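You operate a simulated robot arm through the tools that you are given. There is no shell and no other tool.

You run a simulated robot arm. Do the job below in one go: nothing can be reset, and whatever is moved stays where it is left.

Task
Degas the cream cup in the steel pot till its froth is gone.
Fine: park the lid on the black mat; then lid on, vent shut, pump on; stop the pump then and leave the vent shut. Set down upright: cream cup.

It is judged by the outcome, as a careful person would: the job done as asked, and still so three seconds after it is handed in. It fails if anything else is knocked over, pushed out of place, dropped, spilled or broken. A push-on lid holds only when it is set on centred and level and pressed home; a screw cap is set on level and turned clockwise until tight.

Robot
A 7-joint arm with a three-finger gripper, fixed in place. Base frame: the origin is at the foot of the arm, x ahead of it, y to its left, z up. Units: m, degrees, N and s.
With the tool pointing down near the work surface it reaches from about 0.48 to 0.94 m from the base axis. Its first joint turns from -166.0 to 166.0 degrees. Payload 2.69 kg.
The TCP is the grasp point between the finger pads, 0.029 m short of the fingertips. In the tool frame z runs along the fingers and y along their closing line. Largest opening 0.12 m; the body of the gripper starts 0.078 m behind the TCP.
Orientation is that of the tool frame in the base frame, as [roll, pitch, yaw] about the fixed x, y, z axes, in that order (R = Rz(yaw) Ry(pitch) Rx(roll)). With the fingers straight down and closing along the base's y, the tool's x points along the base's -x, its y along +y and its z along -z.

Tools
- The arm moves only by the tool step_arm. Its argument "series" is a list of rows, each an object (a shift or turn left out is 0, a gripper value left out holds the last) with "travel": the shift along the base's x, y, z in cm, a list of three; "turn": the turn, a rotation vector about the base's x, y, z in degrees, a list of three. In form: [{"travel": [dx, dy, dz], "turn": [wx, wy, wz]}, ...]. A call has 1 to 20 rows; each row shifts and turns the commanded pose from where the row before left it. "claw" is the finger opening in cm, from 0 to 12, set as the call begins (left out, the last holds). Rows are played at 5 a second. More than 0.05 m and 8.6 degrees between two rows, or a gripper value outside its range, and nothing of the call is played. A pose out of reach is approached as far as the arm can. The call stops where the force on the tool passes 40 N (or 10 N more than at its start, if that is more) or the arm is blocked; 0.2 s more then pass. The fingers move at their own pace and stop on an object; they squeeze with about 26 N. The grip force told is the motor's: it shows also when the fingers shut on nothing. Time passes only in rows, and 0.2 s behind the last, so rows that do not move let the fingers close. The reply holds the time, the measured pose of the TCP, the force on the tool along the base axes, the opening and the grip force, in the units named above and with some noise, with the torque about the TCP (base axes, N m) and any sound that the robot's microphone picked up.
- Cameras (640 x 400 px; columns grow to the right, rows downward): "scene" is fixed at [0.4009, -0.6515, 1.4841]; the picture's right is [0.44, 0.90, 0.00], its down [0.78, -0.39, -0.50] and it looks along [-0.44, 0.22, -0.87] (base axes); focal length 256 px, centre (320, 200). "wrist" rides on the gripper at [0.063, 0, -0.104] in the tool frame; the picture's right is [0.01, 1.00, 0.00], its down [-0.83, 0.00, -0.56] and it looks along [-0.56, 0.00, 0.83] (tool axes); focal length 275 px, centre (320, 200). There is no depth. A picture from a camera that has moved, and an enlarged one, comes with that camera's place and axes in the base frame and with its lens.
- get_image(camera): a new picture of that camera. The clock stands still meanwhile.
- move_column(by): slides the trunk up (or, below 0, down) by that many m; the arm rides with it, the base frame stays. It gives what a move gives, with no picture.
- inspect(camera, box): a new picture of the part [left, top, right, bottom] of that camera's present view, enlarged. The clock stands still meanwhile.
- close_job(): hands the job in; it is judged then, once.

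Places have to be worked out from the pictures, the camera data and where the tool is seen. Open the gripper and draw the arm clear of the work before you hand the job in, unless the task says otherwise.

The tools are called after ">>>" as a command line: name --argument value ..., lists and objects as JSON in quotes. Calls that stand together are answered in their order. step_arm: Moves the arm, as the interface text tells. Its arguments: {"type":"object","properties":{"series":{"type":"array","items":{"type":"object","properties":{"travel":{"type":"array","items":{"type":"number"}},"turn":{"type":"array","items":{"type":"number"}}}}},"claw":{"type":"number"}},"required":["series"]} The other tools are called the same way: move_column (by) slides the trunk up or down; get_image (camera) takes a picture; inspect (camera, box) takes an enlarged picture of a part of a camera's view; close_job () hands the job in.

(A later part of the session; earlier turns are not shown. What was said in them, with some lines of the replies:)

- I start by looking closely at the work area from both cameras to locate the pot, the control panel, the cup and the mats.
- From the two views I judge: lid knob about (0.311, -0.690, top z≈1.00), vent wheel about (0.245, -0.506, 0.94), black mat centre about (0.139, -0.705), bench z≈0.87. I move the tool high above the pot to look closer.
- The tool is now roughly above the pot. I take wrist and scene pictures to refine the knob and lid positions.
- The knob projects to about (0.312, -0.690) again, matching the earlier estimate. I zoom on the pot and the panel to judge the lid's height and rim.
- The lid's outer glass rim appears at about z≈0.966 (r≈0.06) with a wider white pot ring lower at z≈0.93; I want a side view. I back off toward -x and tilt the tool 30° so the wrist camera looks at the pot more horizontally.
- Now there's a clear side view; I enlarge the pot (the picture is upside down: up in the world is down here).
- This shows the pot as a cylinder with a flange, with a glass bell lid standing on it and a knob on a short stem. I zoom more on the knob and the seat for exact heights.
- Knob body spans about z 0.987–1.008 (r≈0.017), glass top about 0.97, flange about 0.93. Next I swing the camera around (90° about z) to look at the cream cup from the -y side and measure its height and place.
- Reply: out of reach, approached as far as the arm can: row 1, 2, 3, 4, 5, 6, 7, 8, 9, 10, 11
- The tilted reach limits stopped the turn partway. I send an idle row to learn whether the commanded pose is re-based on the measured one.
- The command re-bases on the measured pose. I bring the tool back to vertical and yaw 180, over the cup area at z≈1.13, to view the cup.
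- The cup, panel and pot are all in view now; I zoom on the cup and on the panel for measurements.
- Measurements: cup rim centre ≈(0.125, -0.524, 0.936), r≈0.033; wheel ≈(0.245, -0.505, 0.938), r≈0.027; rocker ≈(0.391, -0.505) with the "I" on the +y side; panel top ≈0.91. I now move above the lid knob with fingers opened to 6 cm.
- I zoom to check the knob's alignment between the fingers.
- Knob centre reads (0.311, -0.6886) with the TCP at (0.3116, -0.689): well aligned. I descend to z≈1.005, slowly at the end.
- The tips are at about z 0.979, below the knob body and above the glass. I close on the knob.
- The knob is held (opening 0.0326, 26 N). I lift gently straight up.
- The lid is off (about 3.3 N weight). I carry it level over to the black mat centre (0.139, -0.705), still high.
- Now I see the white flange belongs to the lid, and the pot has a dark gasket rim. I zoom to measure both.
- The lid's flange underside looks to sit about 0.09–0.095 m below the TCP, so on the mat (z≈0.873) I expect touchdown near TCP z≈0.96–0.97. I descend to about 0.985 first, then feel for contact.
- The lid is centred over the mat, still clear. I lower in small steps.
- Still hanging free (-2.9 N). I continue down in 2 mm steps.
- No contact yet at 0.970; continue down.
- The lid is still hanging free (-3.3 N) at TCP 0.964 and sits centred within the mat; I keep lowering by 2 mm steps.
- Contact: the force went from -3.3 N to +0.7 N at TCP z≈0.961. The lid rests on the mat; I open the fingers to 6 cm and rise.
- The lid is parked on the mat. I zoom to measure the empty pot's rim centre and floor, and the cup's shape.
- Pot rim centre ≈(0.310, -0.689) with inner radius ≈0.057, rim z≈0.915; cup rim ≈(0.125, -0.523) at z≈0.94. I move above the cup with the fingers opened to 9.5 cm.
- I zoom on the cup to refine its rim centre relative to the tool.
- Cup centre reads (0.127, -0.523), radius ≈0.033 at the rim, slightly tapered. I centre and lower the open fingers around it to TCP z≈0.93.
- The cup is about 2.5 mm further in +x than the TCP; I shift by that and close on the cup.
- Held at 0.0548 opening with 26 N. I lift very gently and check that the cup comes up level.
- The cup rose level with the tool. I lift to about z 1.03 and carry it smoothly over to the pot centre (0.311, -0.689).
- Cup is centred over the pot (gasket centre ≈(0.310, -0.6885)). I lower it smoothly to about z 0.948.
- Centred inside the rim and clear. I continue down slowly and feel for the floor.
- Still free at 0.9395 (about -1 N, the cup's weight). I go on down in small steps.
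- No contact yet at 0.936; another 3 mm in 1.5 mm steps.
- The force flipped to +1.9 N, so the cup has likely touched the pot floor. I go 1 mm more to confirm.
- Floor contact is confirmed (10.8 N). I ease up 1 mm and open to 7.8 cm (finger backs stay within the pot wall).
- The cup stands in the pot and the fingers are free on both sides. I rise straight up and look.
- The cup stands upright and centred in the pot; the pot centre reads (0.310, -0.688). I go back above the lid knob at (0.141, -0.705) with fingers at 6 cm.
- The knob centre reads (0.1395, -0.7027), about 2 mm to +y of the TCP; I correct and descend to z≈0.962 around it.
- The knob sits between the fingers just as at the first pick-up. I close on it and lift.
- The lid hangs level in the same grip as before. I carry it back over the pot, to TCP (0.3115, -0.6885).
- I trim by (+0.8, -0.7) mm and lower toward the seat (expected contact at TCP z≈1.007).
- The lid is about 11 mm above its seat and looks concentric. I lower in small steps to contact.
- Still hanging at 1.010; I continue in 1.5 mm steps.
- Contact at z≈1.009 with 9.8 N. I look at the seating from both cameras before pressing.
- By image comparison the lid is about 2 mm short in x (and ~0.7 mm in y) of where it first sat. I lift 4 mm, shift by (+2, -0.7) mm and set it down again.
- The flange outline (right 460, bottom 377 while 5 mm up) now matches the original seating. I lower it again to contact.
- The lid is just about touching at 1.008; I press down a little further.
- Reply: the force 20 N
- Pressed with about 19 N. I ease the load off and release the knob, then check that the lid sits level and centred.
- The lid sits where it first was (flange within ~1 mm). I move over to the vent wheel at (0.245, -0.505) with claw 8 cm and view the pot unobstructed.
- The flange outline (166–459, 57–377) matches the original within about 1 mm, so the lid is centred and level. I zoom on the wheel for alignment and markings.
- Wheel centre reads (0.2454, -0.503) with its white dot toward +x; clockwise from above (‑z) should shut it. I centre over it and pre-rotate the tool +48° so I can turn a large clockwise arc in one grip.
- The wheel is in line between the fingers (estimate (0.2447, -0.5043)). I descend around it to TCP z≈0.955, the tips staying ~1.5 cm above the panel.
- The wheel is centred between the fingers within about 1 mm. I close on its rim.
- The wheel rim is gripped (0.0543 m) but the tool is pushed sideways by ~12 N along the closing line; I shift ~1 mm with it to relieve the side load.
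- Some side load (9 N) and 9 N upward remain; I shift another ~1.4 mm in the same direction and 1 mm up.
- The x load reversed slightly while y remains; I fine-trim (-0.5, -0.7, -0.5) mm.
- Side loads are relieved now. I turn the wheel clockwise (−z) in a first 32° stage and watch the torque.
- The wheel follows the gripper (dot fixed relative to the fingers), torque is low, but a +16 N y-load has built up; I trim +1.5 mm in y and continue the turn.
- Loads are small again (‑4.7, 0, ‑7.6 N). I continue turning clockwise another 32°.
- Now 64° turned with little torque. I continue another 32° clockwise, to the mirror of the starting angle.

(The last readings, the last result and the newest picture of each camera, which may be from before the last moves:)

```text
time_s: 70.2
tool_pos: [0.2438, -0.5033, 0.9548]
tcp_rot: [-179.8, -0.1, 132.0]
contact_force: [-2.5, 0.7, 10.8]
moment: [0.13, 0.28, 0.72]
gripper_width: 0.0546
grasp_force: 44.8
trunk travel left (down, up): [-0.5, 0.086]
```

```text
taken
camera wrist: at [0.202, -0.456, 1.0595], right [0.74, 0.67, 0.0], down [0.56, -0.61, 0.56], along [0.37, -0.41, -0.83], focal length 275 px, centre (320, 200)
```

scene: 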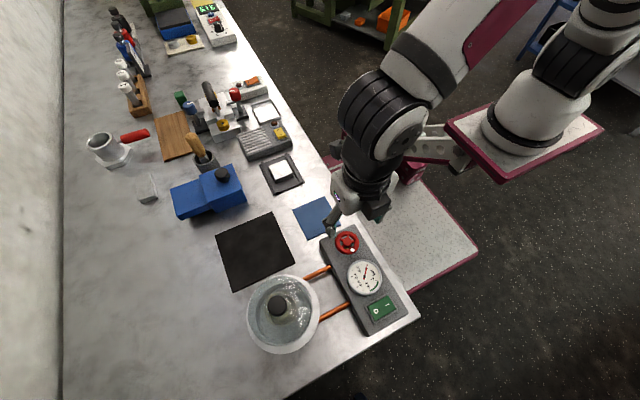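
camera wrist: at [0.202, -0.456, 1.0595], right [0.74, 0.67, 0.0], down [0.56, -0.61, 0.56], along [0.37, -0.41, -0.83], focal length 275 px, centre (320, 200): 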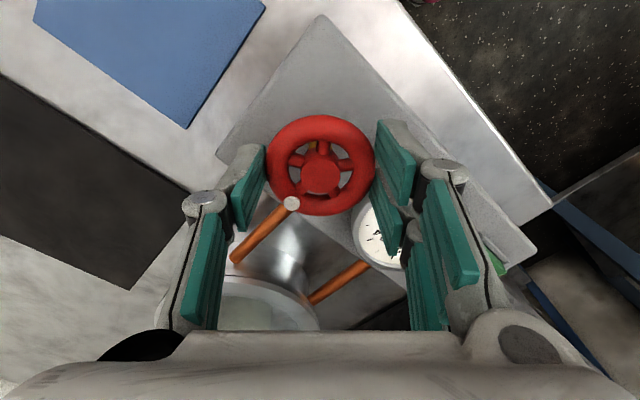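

The torque has risen to 0.72 N·m and the dot slipped slightly against the fingers, with the dot now at about -90° from start: the wheel has reached a stop. I turn 8° more to make sure it's tight.

>>> step_arm --series '[{"travel": [0, 0, 0.03], "turn": [0, 0, -6]}, {"travel": [0, 0, 0]}]'

>>> inspect --camera "wrist" --box '[220, 90, 420, 280]'

```text
time_s: 70.8
tool_pos: [0.2441, -0.5028, 0.9542]
tcp_rot: [-179.8, -0.1, 126.1]
contact_force: [-5.5, -0.1, -6.6]
moment: [-0.19, 0.29, 1.52]
gripper_width: 0.0547
grasp_force: 45.7
trunk travel left (down, up): [-0.5, 0.086]
```

```text
2.11 times, centred on (320, 185) of wrist
camera zoom: at [0.2076, -0.452, 1.0592], right [0.81, 0.59, 0.0], down [0.49, -0.67, 0.55], along [0.33, -0.45, -0.83], focal length 580 px, centre (320, 232)
```

zoom: 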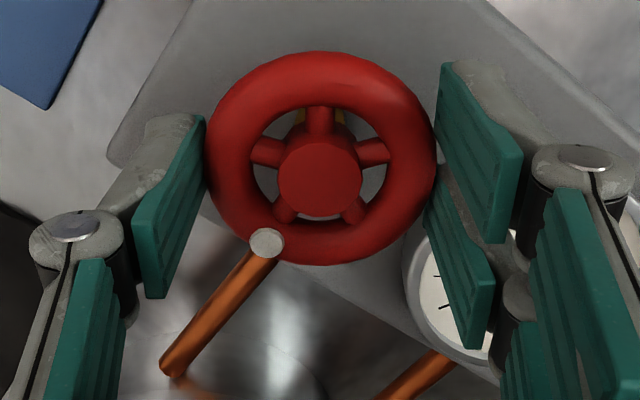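

Torque 1.5 N·m against the stop: the vent is turned fully clockwise. I open the fingers and rise clear.

>>> step_arm --claw 8 --series '[{"travel": [0, 0, 0]}, {"travel": [0, 0, 0]}, {"travel": [0, 0, 0]}, {"travel": [0, 0, 1]}, {"travel": [0, 0, 2]}, {"travel": [0, 0, 3]}, {"travel": [0, 0, 3]}, {"travel": [0, 0, 0]}]'

>>> get_image --camera "wrist"

>>> inspect --camera "scene" --box '[310, 200, 410, 300]'

```text
time_s: 72.6
tool_pos: [0.2444, -0.5049, 1.0463]
tcp_rot: [-179.9, 0.0, 126.1]
contact_force: [-0.4, -0.3, 0.3]
moment: [0.06, 0.02, 0.0]
gripper_width: 0.0799
grasp_force: 0.1
trunk travel left (down, up): [-0.5, 0.086]
```

```text
taken
camera wrist: at [0.2071, -0.4536, 1.1506], right [0.81, 0.59, 0.0], down [0.49, -0.67, 0.56], along [0.33, -0.45, -0.83], focal length 275 px, centre (320, 200)
```

wrist: 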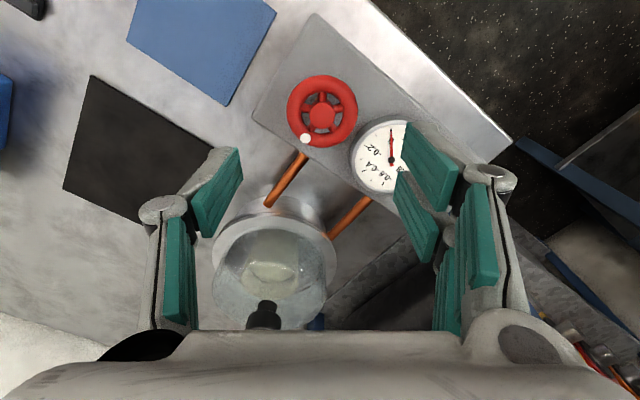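

```text
4.00 times, centred on (360, 250) of scene
camera zoom: at [0.4009, -0.6515, 1.4841], right [0.44, 0.9, 0.0], down [0.78, -0.39, -0.5], along [-0.44, 0.22, -0.87], focal length 1022 px, centre (160, 0)
```

zoom: 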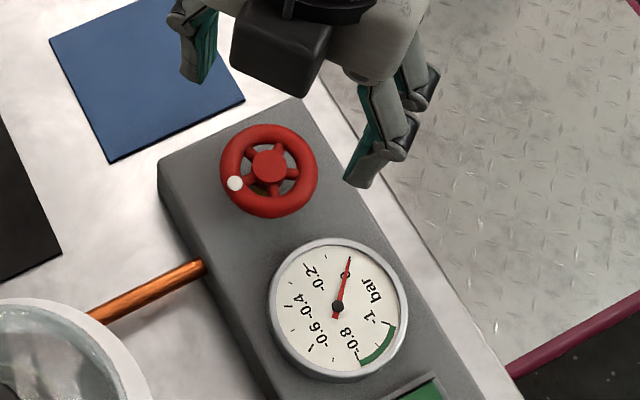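

The wheel's dot now points toward -y, a full quarter turn clockwise. Next the rocker: I close the fingers, turn back to yaw 180 and move above the "I" side at about (0.392, -0.490).

>>> step_arm --claw 0 --series '[{"travel": [2.1, 0.2, 0], "turn": [0, 0, 7.7]}, {"travel": [2.1, 0.2, 0], "turn": [0, 0, 7.7]}, {"travel": [2.1, 0.2, 0], "turn": [0, 0, 7.7]}, {"travel": [2.1, 0.2, 0], "turn": [0, 0, 7.7]}, {"travel": [2.1, 0.2, 0], "turn": [0, 0, 7.7]}, {"travel": [2.1, 0.2, 0], "turn": [0, 0, 7.7]}, {"travel": [2.1, 0.2, 0], "turn": [0, 0, 7.7]}, {"travel": [0, 0, 0]}]'

>>> get_image --camera "wrist"

>>> get_image --camera "scene"

```text
time_s: 74.4
tool_pos: [0.3916, -0.4925, 1.0455]
tcp_rot: [-179.8, 0.0, -179.9]
contact_force: [1.5, 0.0, 0.3]
moment: [-0.03, -0.01, -0.04]
gripper_width: 0.0
grasp_force: 26.4
trunk travel left (down, up): [-0.5, 0.086]
```

```text
taken
camera wrist: at [0.3281, -0.4921, 1.15], right [-0.01, 1.0, 0.0], down [0.83, 0.01, 0.56], along [0.56, 0.0, -0.83], focal length 275 px, centre (320, 200)
```

wrist: 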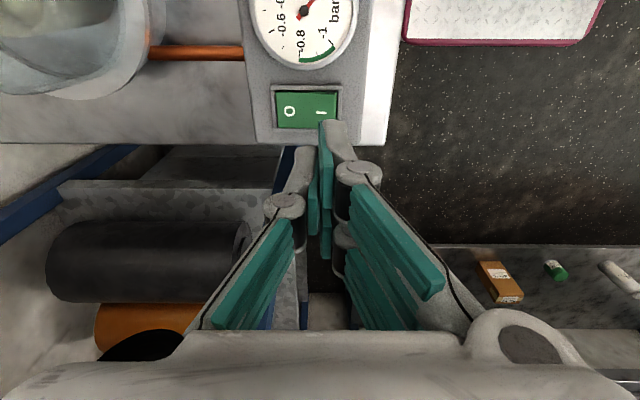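

```text
taken
```

scene: 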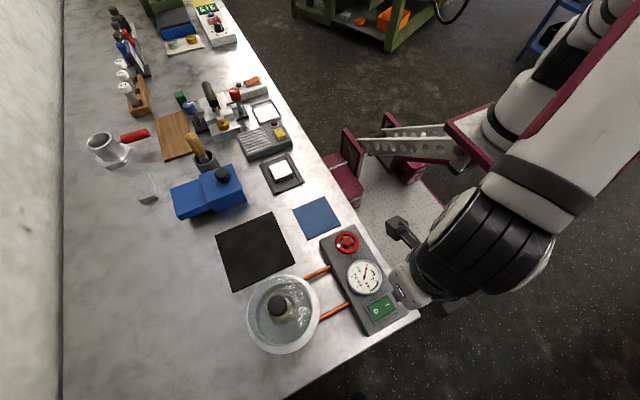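

I zoom on the rocker to place the fingertips precisely.

>>> inspect --camera "wrist" --box '[260, 70, 360, 150]'

>>> inspect --camera "scene" --box '[340, 270, 430, 340]'

```text
5.00 times, centred on (310, 110) of wrist
camera zoom: at [0.3281, -0.4921, 1.15], right [-0.01, 1.0, 0.0], down [0.83, 0.01, 0.56], along [0.56, 0.0, -0.83], focal length 1376 px, centre (370, 650)
```

zoom: 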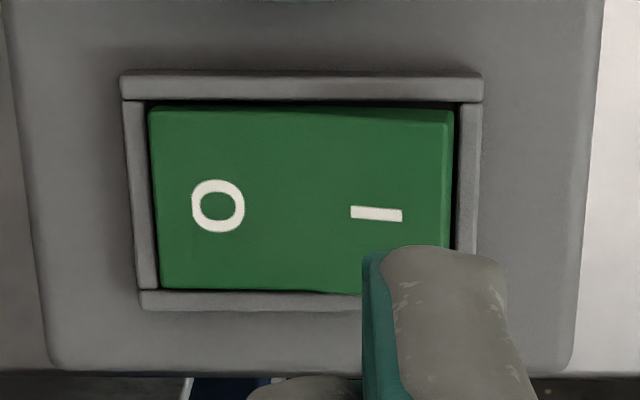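

```text
5.71 times, centred on (385, 305) of scene
camera zoom: at [0.4009, -0.6515, 1.4841], right [0.44, 0.9, 0.0], down [0.78, -0.39, -0.5], along [-0.44, 0.22, -0.87], focal length 1460 px, centre (-51, -400)
```

zoom: 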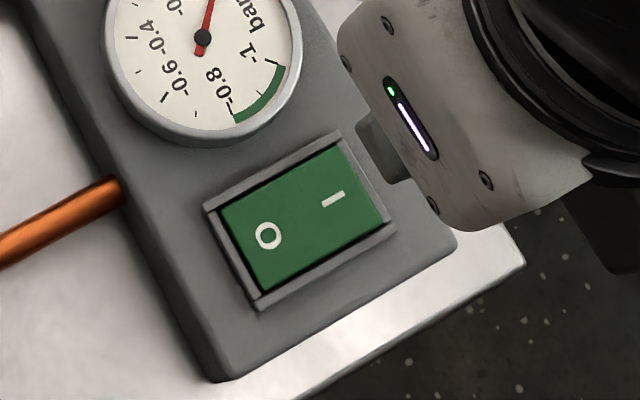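

Rocker spans x 0.379–0.408, y -0.528…-0.478, with "I" at (0.395, -0.490). I centre the closed fingertips over the "I" half and lower to about 1 cm above it.

>>> step_arm --series '[{"travel": [0.23, 0.33, -2]}, {"travel": [0, 0, -2.5]}, {"travel": [0, 0, -2]}, {"travel": [0, 0, -1]}, {"travel": [0, 0, -0.5]}, {"travel": [0, 0, 0]}]'

>>> inspect --camera "scene" --box '[330, 240, 430, 340]'

>>> get_image --camera "wrist"

```text
time_s: 75.8
tool_pos: [0.3919, -0.488, 0.9653]
tcp_rot: [-179.9, 0.0, 180.0]
contact_force: [0.3, -0.3, -0.5]
moment: [0.0, 0.0, 0.02]
gripper_width: 0.0
grasp_force: 25.9
trunk travel left (down, up): [-0.5, 0.086]
```

```text
4.00 times, centred on (380, 290) of scene
camera zoom: at [0.4009, -0.6515, 1.4841], right [0.44, 0.9, 0.0], down [0.78, -0.39, -0.5], along [-0.44, 0.22, -0.87], focal length 1022 px, centre (80, -160)
```

zoom: 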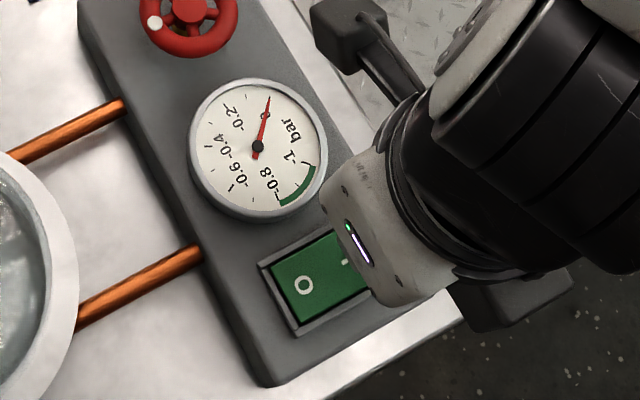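

```text
taken
camera wrist: at [0.3306, -0.4872, 1.0697], right [0.0, 1.0, 0.0], down [0.83, 0.01, 0.56], along [0.56, 0.0, -0.83], focal length 275 px, centre (320, 200)
```

wrist: 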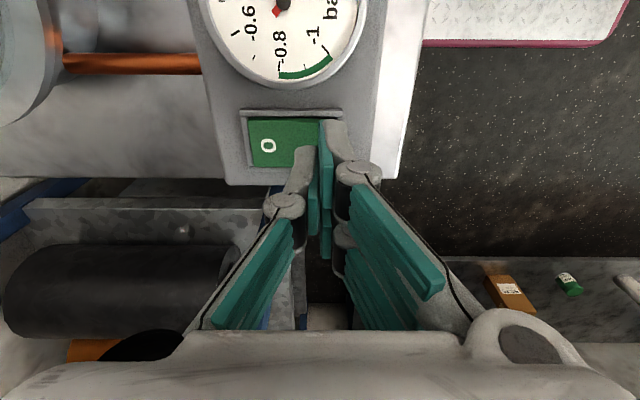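

Fingertips are above the "I" half, about 1 cm clear. I press down in small steps and listen.

>>> step_arm --series '[{"travel": [0, 0, -0.3]}, {"travel": [0, 0, -0.3]}, {"travel": [0, 0, -0.2]}, {"travel": [0, 0, 0]}]'

```text
time_s: 76.8
tool_pos: [0.3947, -0.4872, 0.9596]
tcp_rot: [-179.8, 0.0, 180.0]
contact_force: [-0.4, -0.1, -0.2]
moment: [0.0, 0.03, 0.0]
gripper_width: 0.0
grasp_force: 26.2
trunk travel left (down, up): [-0.5, 0.086]
```

No contact yet at tips ≈0.93; I go on down.

>>> step_arm --series '[{"travel": [0, 0, -0.2]}, {"travel": [0, 0, -0.2]}, {"travel": [0, 0, -0.2]}, {"travel": [0, 0, 0]}]'

```text
time_s: 77.8
tool_pos: [0.3937, -0.4881, 0.9521]
tcp_rot: [-179.8, 0.0, 180.0]
contact_force: [0.7, 0.6, 0.2]
moment: [0.0, 0.01, -0.01]
gripper_width: 0.0002
grasp_force: 25.2
trunk travel left (down, up): [-0.5, 0.086]
```

Still free at 0.952 (tips ≈0.923); continuing in 2 mm steps.

>>> step_arm --series '[{"travel": [0, 0, -0.2]}, {"travel": [0, 0, -0.2]}, {"travel": [0, 0, 0]}]'

```text
time_s: 78.6
tool_pos: [0.3948, -0.4874, 0.9481]
tcp_rot: [-179.8, 0.0, -180.0]
contact_force: [0.4, 0.9, -0.6]
moment: [0.03, 0.02, 0.03]
gripper_width: 0.0002
grasp_force: 26.0
trunk travel left (down, up): [-0.5, 0.086]
```

Still no contact at 0.948; I continue.

>>> step_arm --series '[{"travel": [0, 0, -0.2]}, {"travel": [0, 0, -0.2]}, {"travel": [0, 0, 0]}]'

>>> inspect --camera "wrist" --box '[220, 80, 380, 260]'

```text
time_s: 79.4
tool_pos: [0.3936, -0.4872, 0.944]
tcp_rot: [-179.9, 0.0, 180.0]
contact_force: [-0.6, 4.1, 1.7]
moment: [0.1, 0.04, -0.02]
gripper_width: 0.0001
grasp_force: 26.3
trunk travel left (down, up): [-0.5, 0.086]
```

```text
2.22 times, centred on (300, 170) of wrist
camera zoom: at [0.3314, -0.4859, 1.0491], right [0.0, 1.0, 0.0], down [0.83, 0.01, 0.56], along [0.56, 0.0, -0.83], focal length 612 px, centre (364, 267)
```

zoom: 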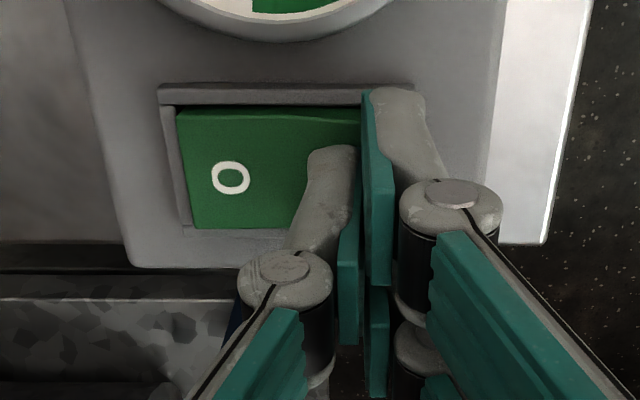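

First light contact (+4 N in y) suggests a fingertip edge is near the frame. I back up 5 mm, shift 3 mm toward -y and press again.

>>> step_arm --series '[{"travel": [0, 0, 0.6]}, {"travel": [0, -0.35, 0]}, {"travel": [0, 0, -0.3]}, {"travel": [0, 0, -0.2]}, {"travel": [0, 0, 0]}]'

```text
time_s: 80.6
tool_pos: [0.3934, -0.49, 0.9458]
tcp_rot: [-179.8, 0.0, -180.0]
contact_force: [-0.2, 0.0, 1.8]
moment: [0.0, 0.01, -0.03]
gripper_width: 0.0
grasp_force: 26.2
trunk travel left (down, up): [-0.5, 0.086]
```

Contact appears to be starting (about +2 N) at 0.946 with no side force; I press on in 2 mm steps.

>>> step_arm --series '[{"travel": [0, 0, -0.2]}, {"travel": [0, 0, -0.2]}, {"travel": [0, 0, 0]}]'

```text
time_s: 81.4
tool_pos: [0.393, -0.4901, 0.9417]
tcp_rot: [-179.7, 0.0, 180.0]
contact_force: [-1.1, 1.3, 7.9]
moment: [-0.04, 0.03, 0.01]
gripper_width: 0.0
grasp_force: 25.3
trunk travel left (down, up): [-0.5, 0.086]
```

The rocker is resisting (7.9 N); I press further, listening for the click or pump.

>>> step_arm --series '[{"travel": [0, 0, -0.15]}, {"travel": [0, 0, -0.15]}, {"travel": [0, 0, 0]}]'

```text
time_s: 82.1
tool_pos: [0.3936, -0.4896, 0.9427]
tcp_rot: [-179.6, 0.1, 179.9]
contact_force: [-5.6, 10.8, 19.3]
moment: [0.11, 0.15, -0.03]
gripper_width: 0.0
grasp_force: 25.5
trunk travel left (down, up): [-0.5, 0.086]
stopped in row 3: the force on the tool passed its limit at 42 N (the readings are from after the stop); the commanded pose is now the measured one
```

The force limit was reached at 42 N. I lift off and look at the rocker and the gauge.

>>> step_arm --series '[{"travel": [0, 0, 1]}, {"travel": [0, 0, 2]}, {"travel": [0, 0, 3]}, {"travel": [0, 0, 2]}, {"travel": [0, 0, 0]}]'

>>> inspect --camera "wrist" --box '[260, 60, 360, 150]'

>>> inspect --camera "scene" --box '[320, 220, 430, 340]'

```text
time_s: 83.3
tool_pos: [0.3938, -0.4918, 1.0194]
tcp_rot: [-179.6, 0.1, -179.9]
contact_force: [0.1, 0.7, -0.1]
moment: [0.01, 0.0, -0.05]
gripper_width: 0.0001
grasp_force: 25.8
trunk travel left (down, up): [-0.5, 0.086]
```

```text
4.44 times, centred on (310, 105) of wrist
camera zoom: at [0.3314, -0.4903, 1.1241], right [0.0, 1.0, -0.01], down [0.83, 0.01, 0.56], along [0.56, 0.0, -0.83], focal length 1224 px, centre (364, 622)
```

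zoom: 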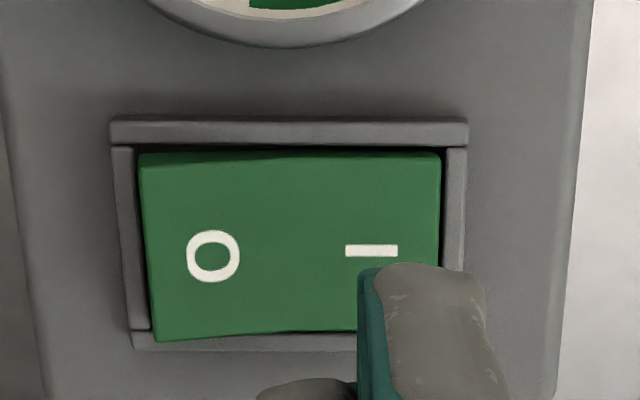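

```text
3.33 times, centred on (375, 280) of scene
camera zoom: at [0.4009, -0.6515, 1.4841], right [0.44, 0.9, 0.0], down [0.78, -0.39, -0.5], along [-0.44, 0.22, -0.87], focal length 852 px, centre (137, -67)
```

zoom: 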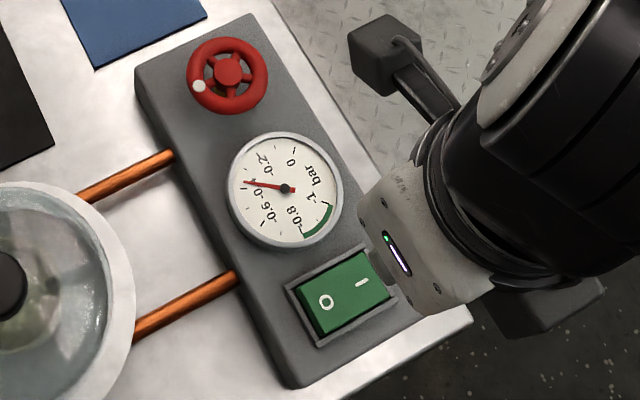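

The rocker is now down on "I" and the gauge needle has moved to about -0.35 bar: the pump runs and the vent is shut. I look at the froth through the glass.

>>> inspect --camera "scene" --box '[250, 275, 320, 345]'

>>> get_image --camera "wrist"

```text
5.71 times, centred on (285, 310) of scene
camera zoom: at [0.4009, -0.6515, 1.4841], right [0.44, 0.9, 0.0], down [0.78, -0.39, -0.5], along [-0.44, 0.22, -0.87], focal length 1460 px, centre (520, -429)
```

zoom: 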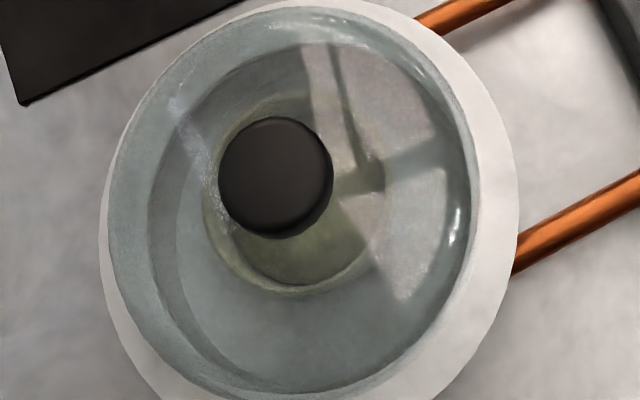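

```text
taken
camera wrist: at [0.3314, -0.4903, 1.1241], right [0.0, 1.0, -0.01], down [0.83, 0.01, 0.56], along [0.56, 0.0, -0.83], focal length 275 px, centre (320, 200)
```

wrist: 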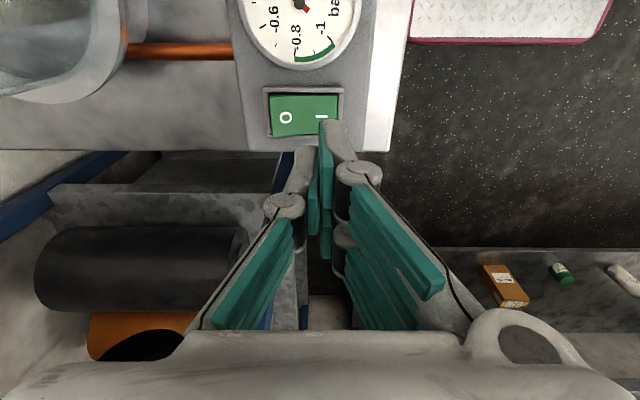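

I move the wrist camera to a viewpoint above and beside the pot (staying near the switch) to watch the froth past the knob.

>>> step_arm --series '[{"travel": [-1.9, -2.2, 2.6]}, {"travel": [-1.9, -2.2, 2.6]}, {"travel": [-1.9, -2.2, 2.6]}, {"travel": [-1.9, -2.2, 2.6]}, {"travel": [-1.9, -2.2, 2.6]}, {"travel": [0, 0, 0]}]'

>>> get_image --camera "wrist"

>>> inspect --camera "scene" --box '[320, 220, 430, 340]'

```text
time_s: 84.7
tool_pos: [0.2995, -0.6012, 1.1506]
tcp_rot: [-179.6, 0.1, 180.0]
contact_force: [-0.2, 0.5, 0.5]
moment: [0.07, 0.0, 0.01]
gripper_width: 0.0
grasp_force: 26.1
trunk travel left (down, up): [-0.5, 0.086]
```

```text
taken
camera wrist: at [0.2368, -0.6002, 1.255], right [0.0, 1.0, -0.01], down [0.83, 0.01, 0.56], along [0.56, 0.0, -0.83], focal length 275 px, centre (320, 200)
```

wrist: 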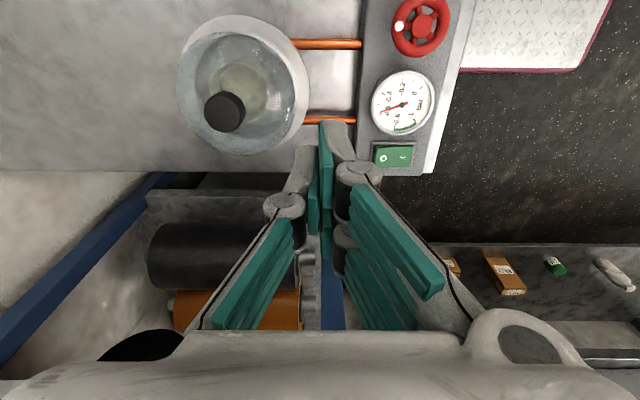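

```text
3.33 times, centred on (375, 280) of scene
camera zoom: at [0.4009, -0.6515, 1.4841], right [0.44, 0.9, 0.0], down [0.78, -0.39, -0.5], along [-0.44, 0.22, -0.87], focal length 852 px, centre (137, -67)
```

zoom: 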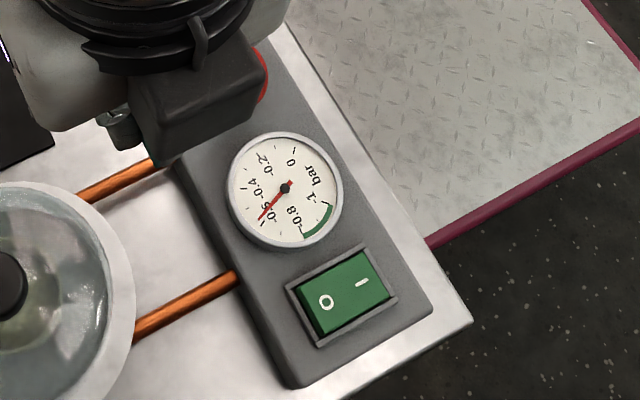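

The gauge is near -0.6 bar and falling. I zoom onto the cup through the glass to watch the froth.

>>> inspect --camera "wrist" --box '[190, 40, 300, 140]'

```text
4.00 times, centred on (245, 90) of wrist
camera zoom: at [0.2368, -0.6002, 1.255], right [0.0, 1.0, -0.01], down [0.83, 0.01, 0.56], along [0.56, 0.0, -0.83], focal length 1101 px, centre (620, 640)
```

zoom: 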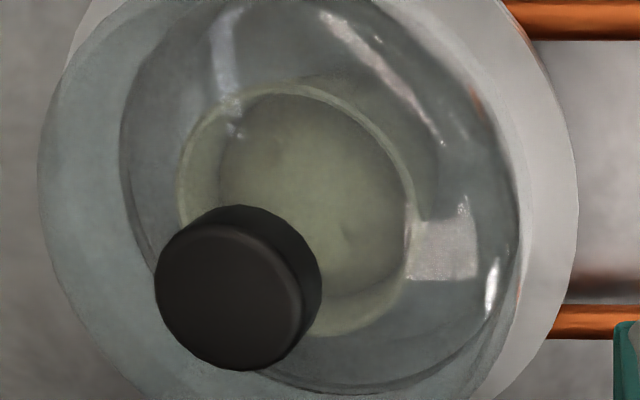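

The froth surface is visible past the knob. I hold still for a second and look again.

>>> step_arm --series '[{"travel": [0, 0, 0]}, {"travel": [0, 0, 0]}, {"travel": [0, 0, 0]}, {"travel": [0, 0, 0]}, {"travel": [0, 0, 0]}]'

>>> inspect --camera "wrist" --box '[190, 40, 300, 140]'

>>> inspect --camera "scene" --box '[320, 220, 430, 340]'

```text
time_s: 85.9
tool_pos: [0.2997, -0.6001, 1.1505]
tcp_rot: [-179.7, 0.1, 179.9]
contact_force: [0.0, 0.4, 0.4]
moment: [0.02, -0.01, -0.01]
gripper_width: 0.0002
grasp_force: 26.4
trunk travel left (down, up): [-0.5, 0.086]
```

```text
4.00 times, centred on (245, 90) of wrist
camera zoom: at [0.237, -0.6001, 1.2547], right [0.0, 1.0, -0.01], down [0.83, 0.01, 0.56], along [0.56, 0.0, -0.83], focal length 1101 px, centre (620, 640)
```

zoom: 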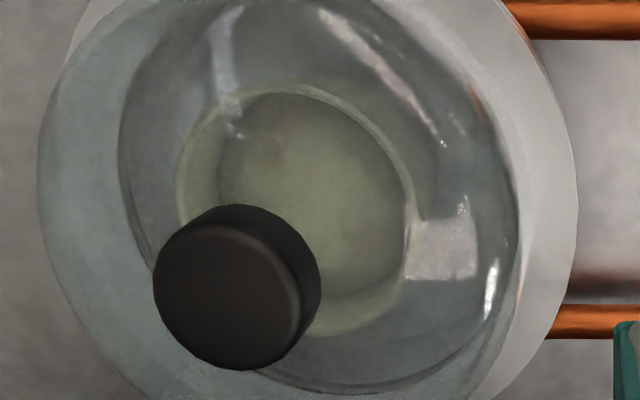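

```text
3.33 times, centred on (375, 280) of scene
camera zoom: at [0.4009, -0.6515, 1.4841], right [0.44, 0.9, 0.0], down [0.78, -0.39, -0.5], along [-0.44, 0.22, -0.87], focal length 852 px, centre (137, -67)
```

zoom: 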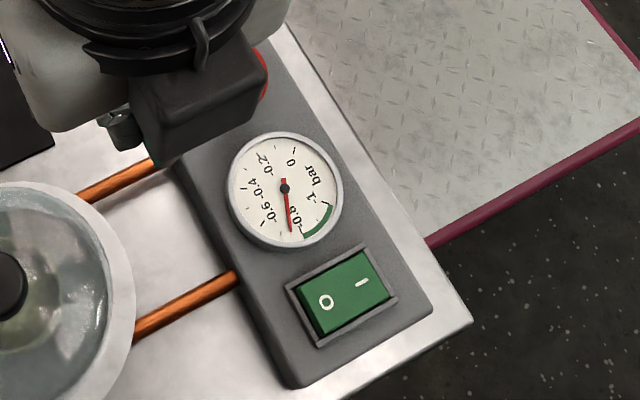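

The gauge is at about -0.77 and the bubble marks look fainter. I wait another 2 seconds and look again.

>>> step_arm --series '[{"travel": [0, 0, 0]}, {"travel": [0, 0, 0]}, {"travel": [0, 0, 0]}, {"travel": [0, 0, 0]}, {"travel": [0, 0, 0]}, {"travel": [0, 0, 0]}, {"travel": [0, 0, 0]}, {"travel": [0, 0, 0]}, {"travel": [0, 0, 0]}, {"travel": [0, 0, 0]}]'

>>> inspect --camera "wrist" --box '[190, 40, 300, 140]'

>>> inspect --camera "scene" --box '[320, 220, 430, 340]'

```text
time_s: 88.1
tool_pos: [0.2992, -0.6014, 1.1507]
tcp_rot: [-179.6, 0.1, 180.0]
contact_force: [0.1, -0.3, -0.5]
moment: [-0.01, -0.03, -0.01]
gripper_width: 0.0002
grasp_force: 26.2
trunk travel left (down, up): [-0.5, 0.086]
```

```text
4.00 times, centred on (245, 90) of wrist
camera zoom: at [0.237, -0.6001, 1.2547], right [0.0, 1.0, -0.01], down [0.83, 0.01, 0.56], along [0.56, 0.0, -0.83], focal length 1101 px, centre (620, 640)
```

zoom: 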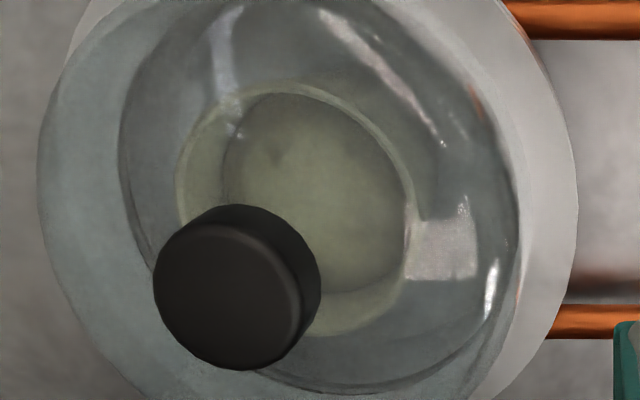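

```text
3.33 times, centred on (375, 280) of scene
camera zoom: at [0.4009, -0.6515, 1.4841], right [0.44, 0.9, 0.0], down [0.78, -0.39, -0.5], along [-0.44, 0.22, -0.87], focal length 852 px, centre (137, -67)
```

zoom: 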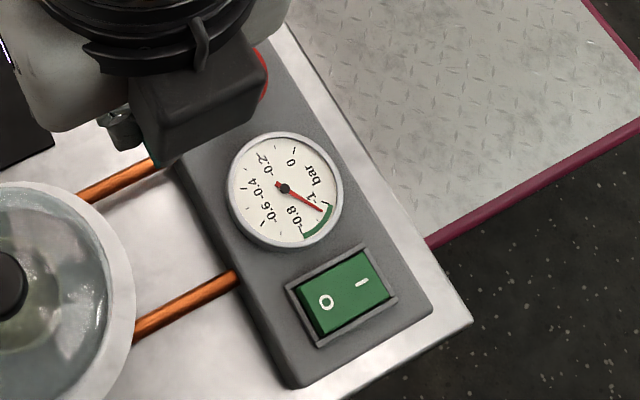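

The gauge is in the green zone (~-0.95 bar); the froth surface is slowly sinking. I wait four more seconds.

>>> step_arm --series '[{"travel": [0, 0, 0]}, {"travel": [0, 0, 0]}, {"travel": [0, 0, 0]}, {"travel": [0, 0, 0]}, {"travel": [0, 0, 0]}, {"travel": [0, 0, 0]}, {"travel": [0, 0, 0]}, {"travel": [0, 0, 0]}, {"travel": [0, 0, 0]}, {"travel": [0, 0, 0]}, {"travel": [0, 0, 0]}, {"travel": [0, 0, 0]}, {"travel": [0, 0, 0]}, {"travel": [0, 0, 0]}, {"travel": [0, 0, 0]}, {"travel": [0, 0, 0]}, {"travel": [0, 0, 0]}, {"travel": [0, 0, 0]}, {"travel": [0, 0, 0]}, {"travel": [0, 0, 0]}]'

>>> inspect --camera "wrist" --box '[190, 40, 300, 140]'

>>> inspect --camera "scene" --box '[240, 220, 430, 350]'

```text
time_s: 92.3
tool_pos: [0.2997, -0.6015, 1.1496]
tcp_rot: [-179.7, 0.0, 179.9]
contact_force: [0.0, -0.5, 0.4]
moment: [0.01, 0.02, -0.02]
gripper_width: 0.0
grasp_force: 25.8
trunk travel left (down, up): [-0.5, 0.086]
```

```text
4.00 times, centred on (245, 90) of wrist
camera zoom: at [0.237, -0.6001, 1.2547], right [0.0, 1.0, -0.01], down [0.83, 0.01, 0.56], along [0.56, 0.0, -0.83], focal length 1101 px, centre (620, 640)
```

zoom: 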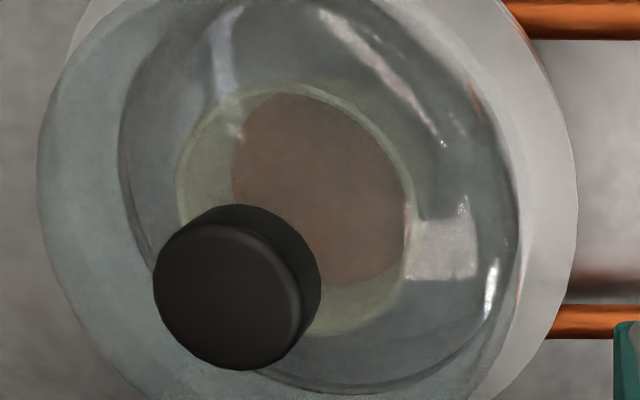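

```text
3.08 times, centred on (335, 285) of scene
camera zoom: at [0.4009, -0.6515, 1.4841], right [0.44, 0.9, 0.0], down [0.78, -0.39, -0.5], along [-0.44, 0.22, -0.87], focal length 786 px, centre (274, -62)
```

zoom: 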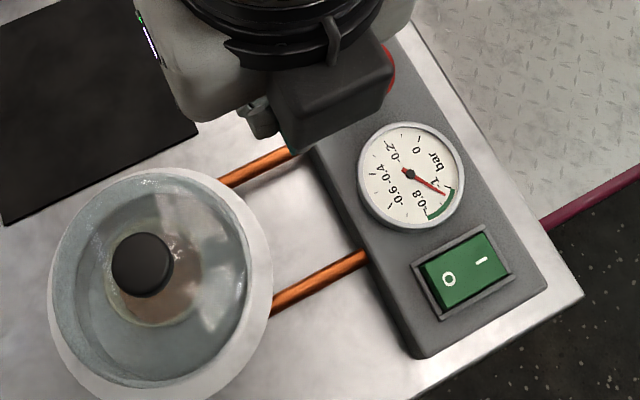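

The surface has turned from pale froth to uniform smooth brown liquid: the froth is gone. I now move to above the "O" half of the rocker at (0.3935, -0.516).

>>> step_arm --series '[{"travel": [1.88, 1.71, -2.4]}, {"travel": [1.88, 1.71, -2.4]}, {"travel": [1.88, 1.71, -2.4]}, {"travel": [1.88, 1.71, -2.4]}, {"travel": [1.88, 1.71, -2.4]}, {"travel": [0, 0, 0]}]'

>>> inspect --camera "wrist" --box '[260, 60, 380, 160]'

>>> inspect --camera "scene" --box '[235, 260, 335, 360]'

```text
time_s: 93.7
tool_pos: [0.3932, -0.5155, 1.0311]
tcp_rot: [-179.6, 0.2, 180.0]
contact_force: [-0.1, 0.1, 0.1]
moment: [0.0, -0.03, 0.03]
gripper_width: 0.0
grasp_force: 26.4
trunk travel left (down, up): [-0.5, 0.086]
```

```text
4.00 times, centred on (320, 110) of wrist
camera zoom: at [0.3313, -0.5137, 1.1351], right [0.0, 1.0, -0.01], down [0.83, 0.01, 0.56], along [0.56, 0.0, -0.83], focal length 1101 px, centre (320, 560)
```

zoom: 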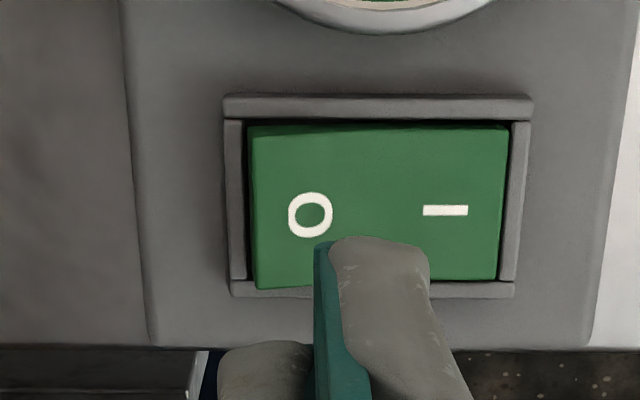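

```text
4.00 times, centred on (285, 310) of scene
camera zoom: at [0.4009, -0.6515, 1.4841], right [0.44, 0.9, 0.0], down [0.78, -0.39, -0.5], along [-0.44, 0.22, -0.87], focal length 1022 px, centre (460, -240)
```

zoom: 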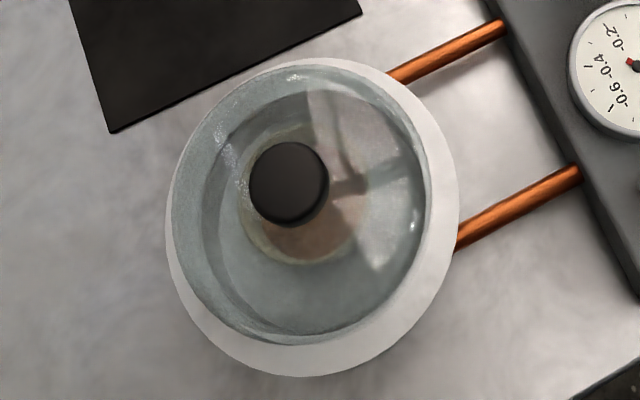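

Froth is still gone (uniform brown) and the lid is in place. I lower the closed fingertips toward the "O" half of the rocker.

>>> step_arm --series '[{"travel": [0, -0.1, -2.5]}, {"travel": [0, 0, -2.5]}, {"travel": [0, 0, -1.5]}, {"travel": [0, 0, -0.8]}, {"travel": [0, 0, -0.4]}, {"travel": [0, 0, -0.3]}, {"travel": [0, 0, 0]}]'

```text
time_s: 95.3
tool_pos: [0.3935, -0.5174, 0.9503]
tcp_rot: [-179.6, 0.1, 179.9]
contact_force: [0.1, 0.1, -0.8]
moment: [-0.02, -0.04, -0.01]
gripper_width: 0.0
grasp_force: 26.2
trunk travel left (down, up): [-0.5, 0.086]
```

No contact yet at 0.950; I press on in 2 mm steps as before.

>>> step_arm --series '[{"travel": [0, 0, -0.2]}, {"travel": [0, 0, -0.2]}, {"travel": [0, 0, -0.2]}, {"travel": [0, 0, -0.2]}, {"travel": [0, 0, 0]}]'

>>> inspect --camera "scene" --box '[320, 220, 430, 340]'

```text
time_s: 96.5
tool_pos: [0.3932, -0.5181, 0.9413]
tcp_rot: [-179.6, 0.1, 180.0]
contact_force: [0.5, -0.4, 1.4]
moment: [0.01, 0.0, 0.0]
gripper_width: 0.0002
grasp_force: 26.8
trunk travel left (down, up): [-0.5, 0.086]
```

```text
3.33 times, centred on (375, 280) of scene
camera zoom: at [0.4009, -0.6515, 1.4841], right [0.44, 0.9, 0.0], down [0.78, -0.39, -0.5], along [-0.44, 0.22, -0.87], focal length 852 px, centre (137, -67)
```

zoom: 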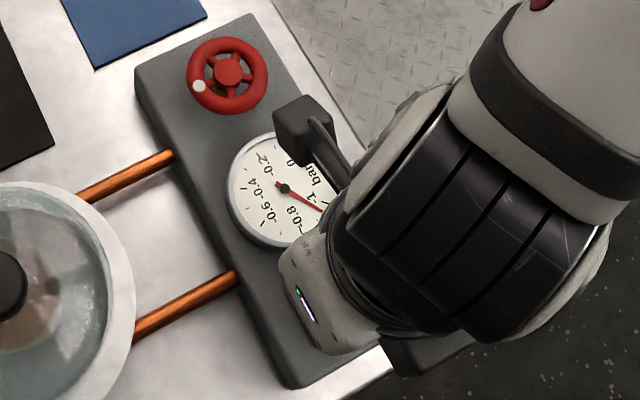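

Only 1.4 N at 0.941; I press another few millimetres until it resists firmly.

>>> step_arm --series '[{"travel": [0, 0, -0.15]}, {"travel": [0, 0, -0.15]}, {"travel": [0, 0, 0]}]'

```text
time_s: 97.3
tool_pos: [0.393, -0.5172, 0.9412]
tcp_rot: [-179.4, 0.2, 180.0]
contact_force: [1.5, 5.9, 34.4]
moment: [0.39, -0.04, 0.02]
gripper_width: 0.0
grasp_force: 26.1
trunk travel left (down, up): [-0.5, 0.086]
```

The rocker now resists firmly (34 N), bottomed out. I lift off and check the rocker position.

>>> step_arm --series '[{"travel": [0, 0, 0.5]}, {"travel": [0, 0, 1.5]}, {"travel": [0, 0, 3]}, {"travel": [0, 0, 3]}, {"travel": [0, 0, 0]}]'

>>> inspect --camera "wrist" --box '[260, 60, 380, 160]'

>>> inspect --camera "scene" --box '[320, 220, 430, 340]'

```text
time_s: 98.5
tool_pos: [0.3921, -0.5167, 1.0219]
tcp_rot: [-179.7, 0.1, 180.0]
contact_force: [0.5, 0.7, 0.1]
moment: [-0.02, -0.01, -0.01]
gripper_width: 0.0
grasp_force: 26.2
trunk travel left (down, up): [-0.5, 0.086]
```

```text
4.00 times, centred on (320, 110) of wrist
camera zoom: at [0.3298, -0.5159, 1.1257], right [0.0, 1.0, -0.01], down [0.83, 0.01, 0.56], along [0.56, 0.0, -0.83], focal length 1101 px, centre (320, 560)
```

zoom: 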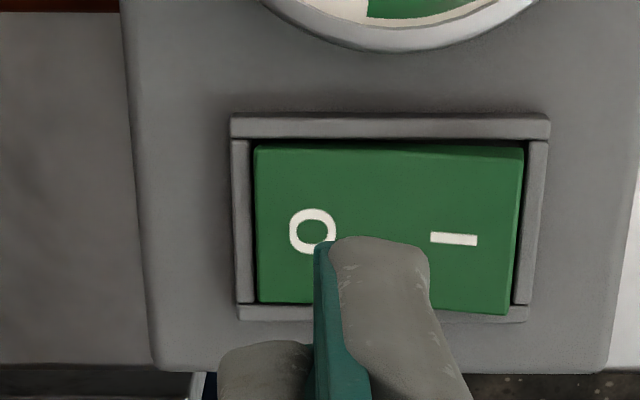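

```text
3.33 times, centred on (375, 280) of scene
camera zoom: at [0.4009, -0.6515, 1.4841], right [0.44, 0.9, 0.0], down [0.78, -0.39, -0.5], along [-0.44, 0.22, -0.87], focal length 852 px, centre (137, -67)
```

zoom: 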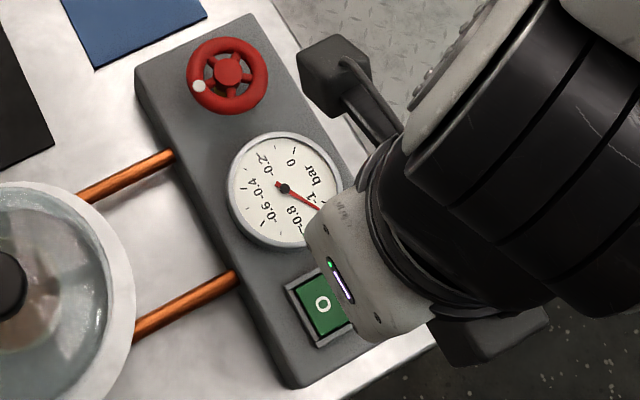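

The rocker is back on "O" (the "I" end raised), the gauge still holds the vacuum, and the vent dot stays at the shut stop. I rise, then open the gripper and draw the arm back clear of the work.

>>> step_arm --series '[{"travel": [0, 0, 4]}, {"travel": [0, 0, 4]}, {"travel": [0, 0, 4]}, {"travel": [0, 0, 4]}, {"travel": [-2, 1, 2]}, {"travel": [-4, 1.5, 0]}, {"travel": [-4, 1.5, 0]}, {"travel": [-4, 1.5, 0]}, {"travel": [-3, 1, 0]}, {"travel": [0, 0, 0]}]'

>>> step_arm --claw 10 --series '[{"travel": [0, 0, 0]}, {"travel": [0, 0, 0]}, {"travel": [0, 0, 0]}, {"travel": [0, 0, 0]}, {"travel": [0, 0, 0]}]'

>>> get_image --camera "scene"

>>> inspect --camera "scene" --box '[235, 220, 425, 360]'

>>> get_image --camera "wrist"

```text
time_s: 100.7
tool_pos: [0.222, -0.4536, 1.1978]
tcp_rot: [-179.6, -0.1, 180.0]
contact_force: [-0.2, 0.1, 0.4]
moment: [0.02, 0.02, 0.01]
gripper_width: 0.0
grasp_force: 25.9
trunk travel left (down, up): [-0.5, 0.086]
```

```text
time_s: 101.9
tool_pos: [0.2221, -0.4537, 1.1976]
tcp_rot: [-179.7, 0.2, 179.9]
contact_force: [0.0, -0.1, -0.6]
moment: [-0.06, 0.0, -0.01]
gripper_width: 0.1
grasp_force: 0.1
trunk travel left (down, up): [-0.5, 0.086]
```

```text
taken
```

scene: 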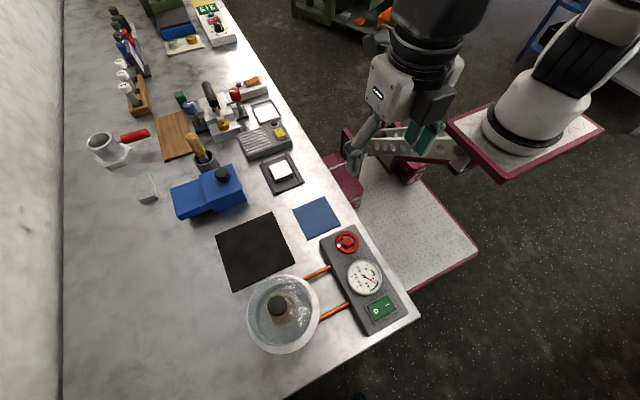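

```text
2.86 times, centred on (330, 290) of scene
camera zoom: at [0.4009, -0.6515, 1.4841], right [0.44, 0.9, 0.0], down [0.78, -0.39, -0.5], along [-0.44, 0.22, -0.87], focal length 730 px, centre (291, -57)
```

zoom: 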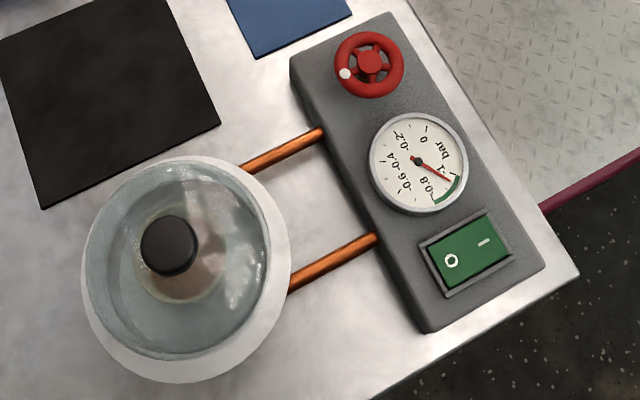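

```text
taken
camera wrist: at [0.1596, -0.4522, 1.3026], right [0.0, 1.0, -0.01], down [0.83, 0.01, 0.56], along [0.56, 0.0, -0.83], focal length 275 px, centre (320, 200)
```

wrist: 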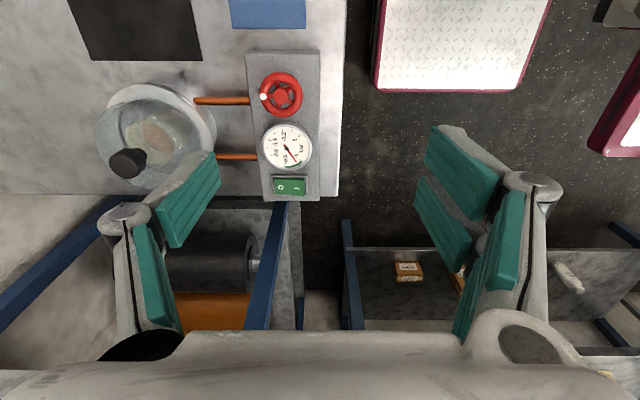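

The cup stands upright in the pot with no froth left. The lid is on and centred, the vent is shut, the pump is off and the gauge holds its vacuum. The arm is clear with the gripper open, so I hand the job in.

>>> close_job

```text
The job is handed in.
```

The cream cup is degassed: its froth is gone, and it stands upright in the steel pot.

- **Lid:** I parked it on the black mat while I moved the cup. It is now back on the pot, level and within about 1 mm of where it started.
- **Vent:** I turned it a quarter turn clockwise to its stop and left it shut.
- **Pump:** I ran it for about 15 seconds, with the gauge reaching about -0.95 bar. I switched it off once the surface had turned to smooth brown liquid. The gauge was still holding vacuum when I handed in.

Nothing else on the bench was moved, dropped or spilled. The arm is drawn clear with the gripper open.
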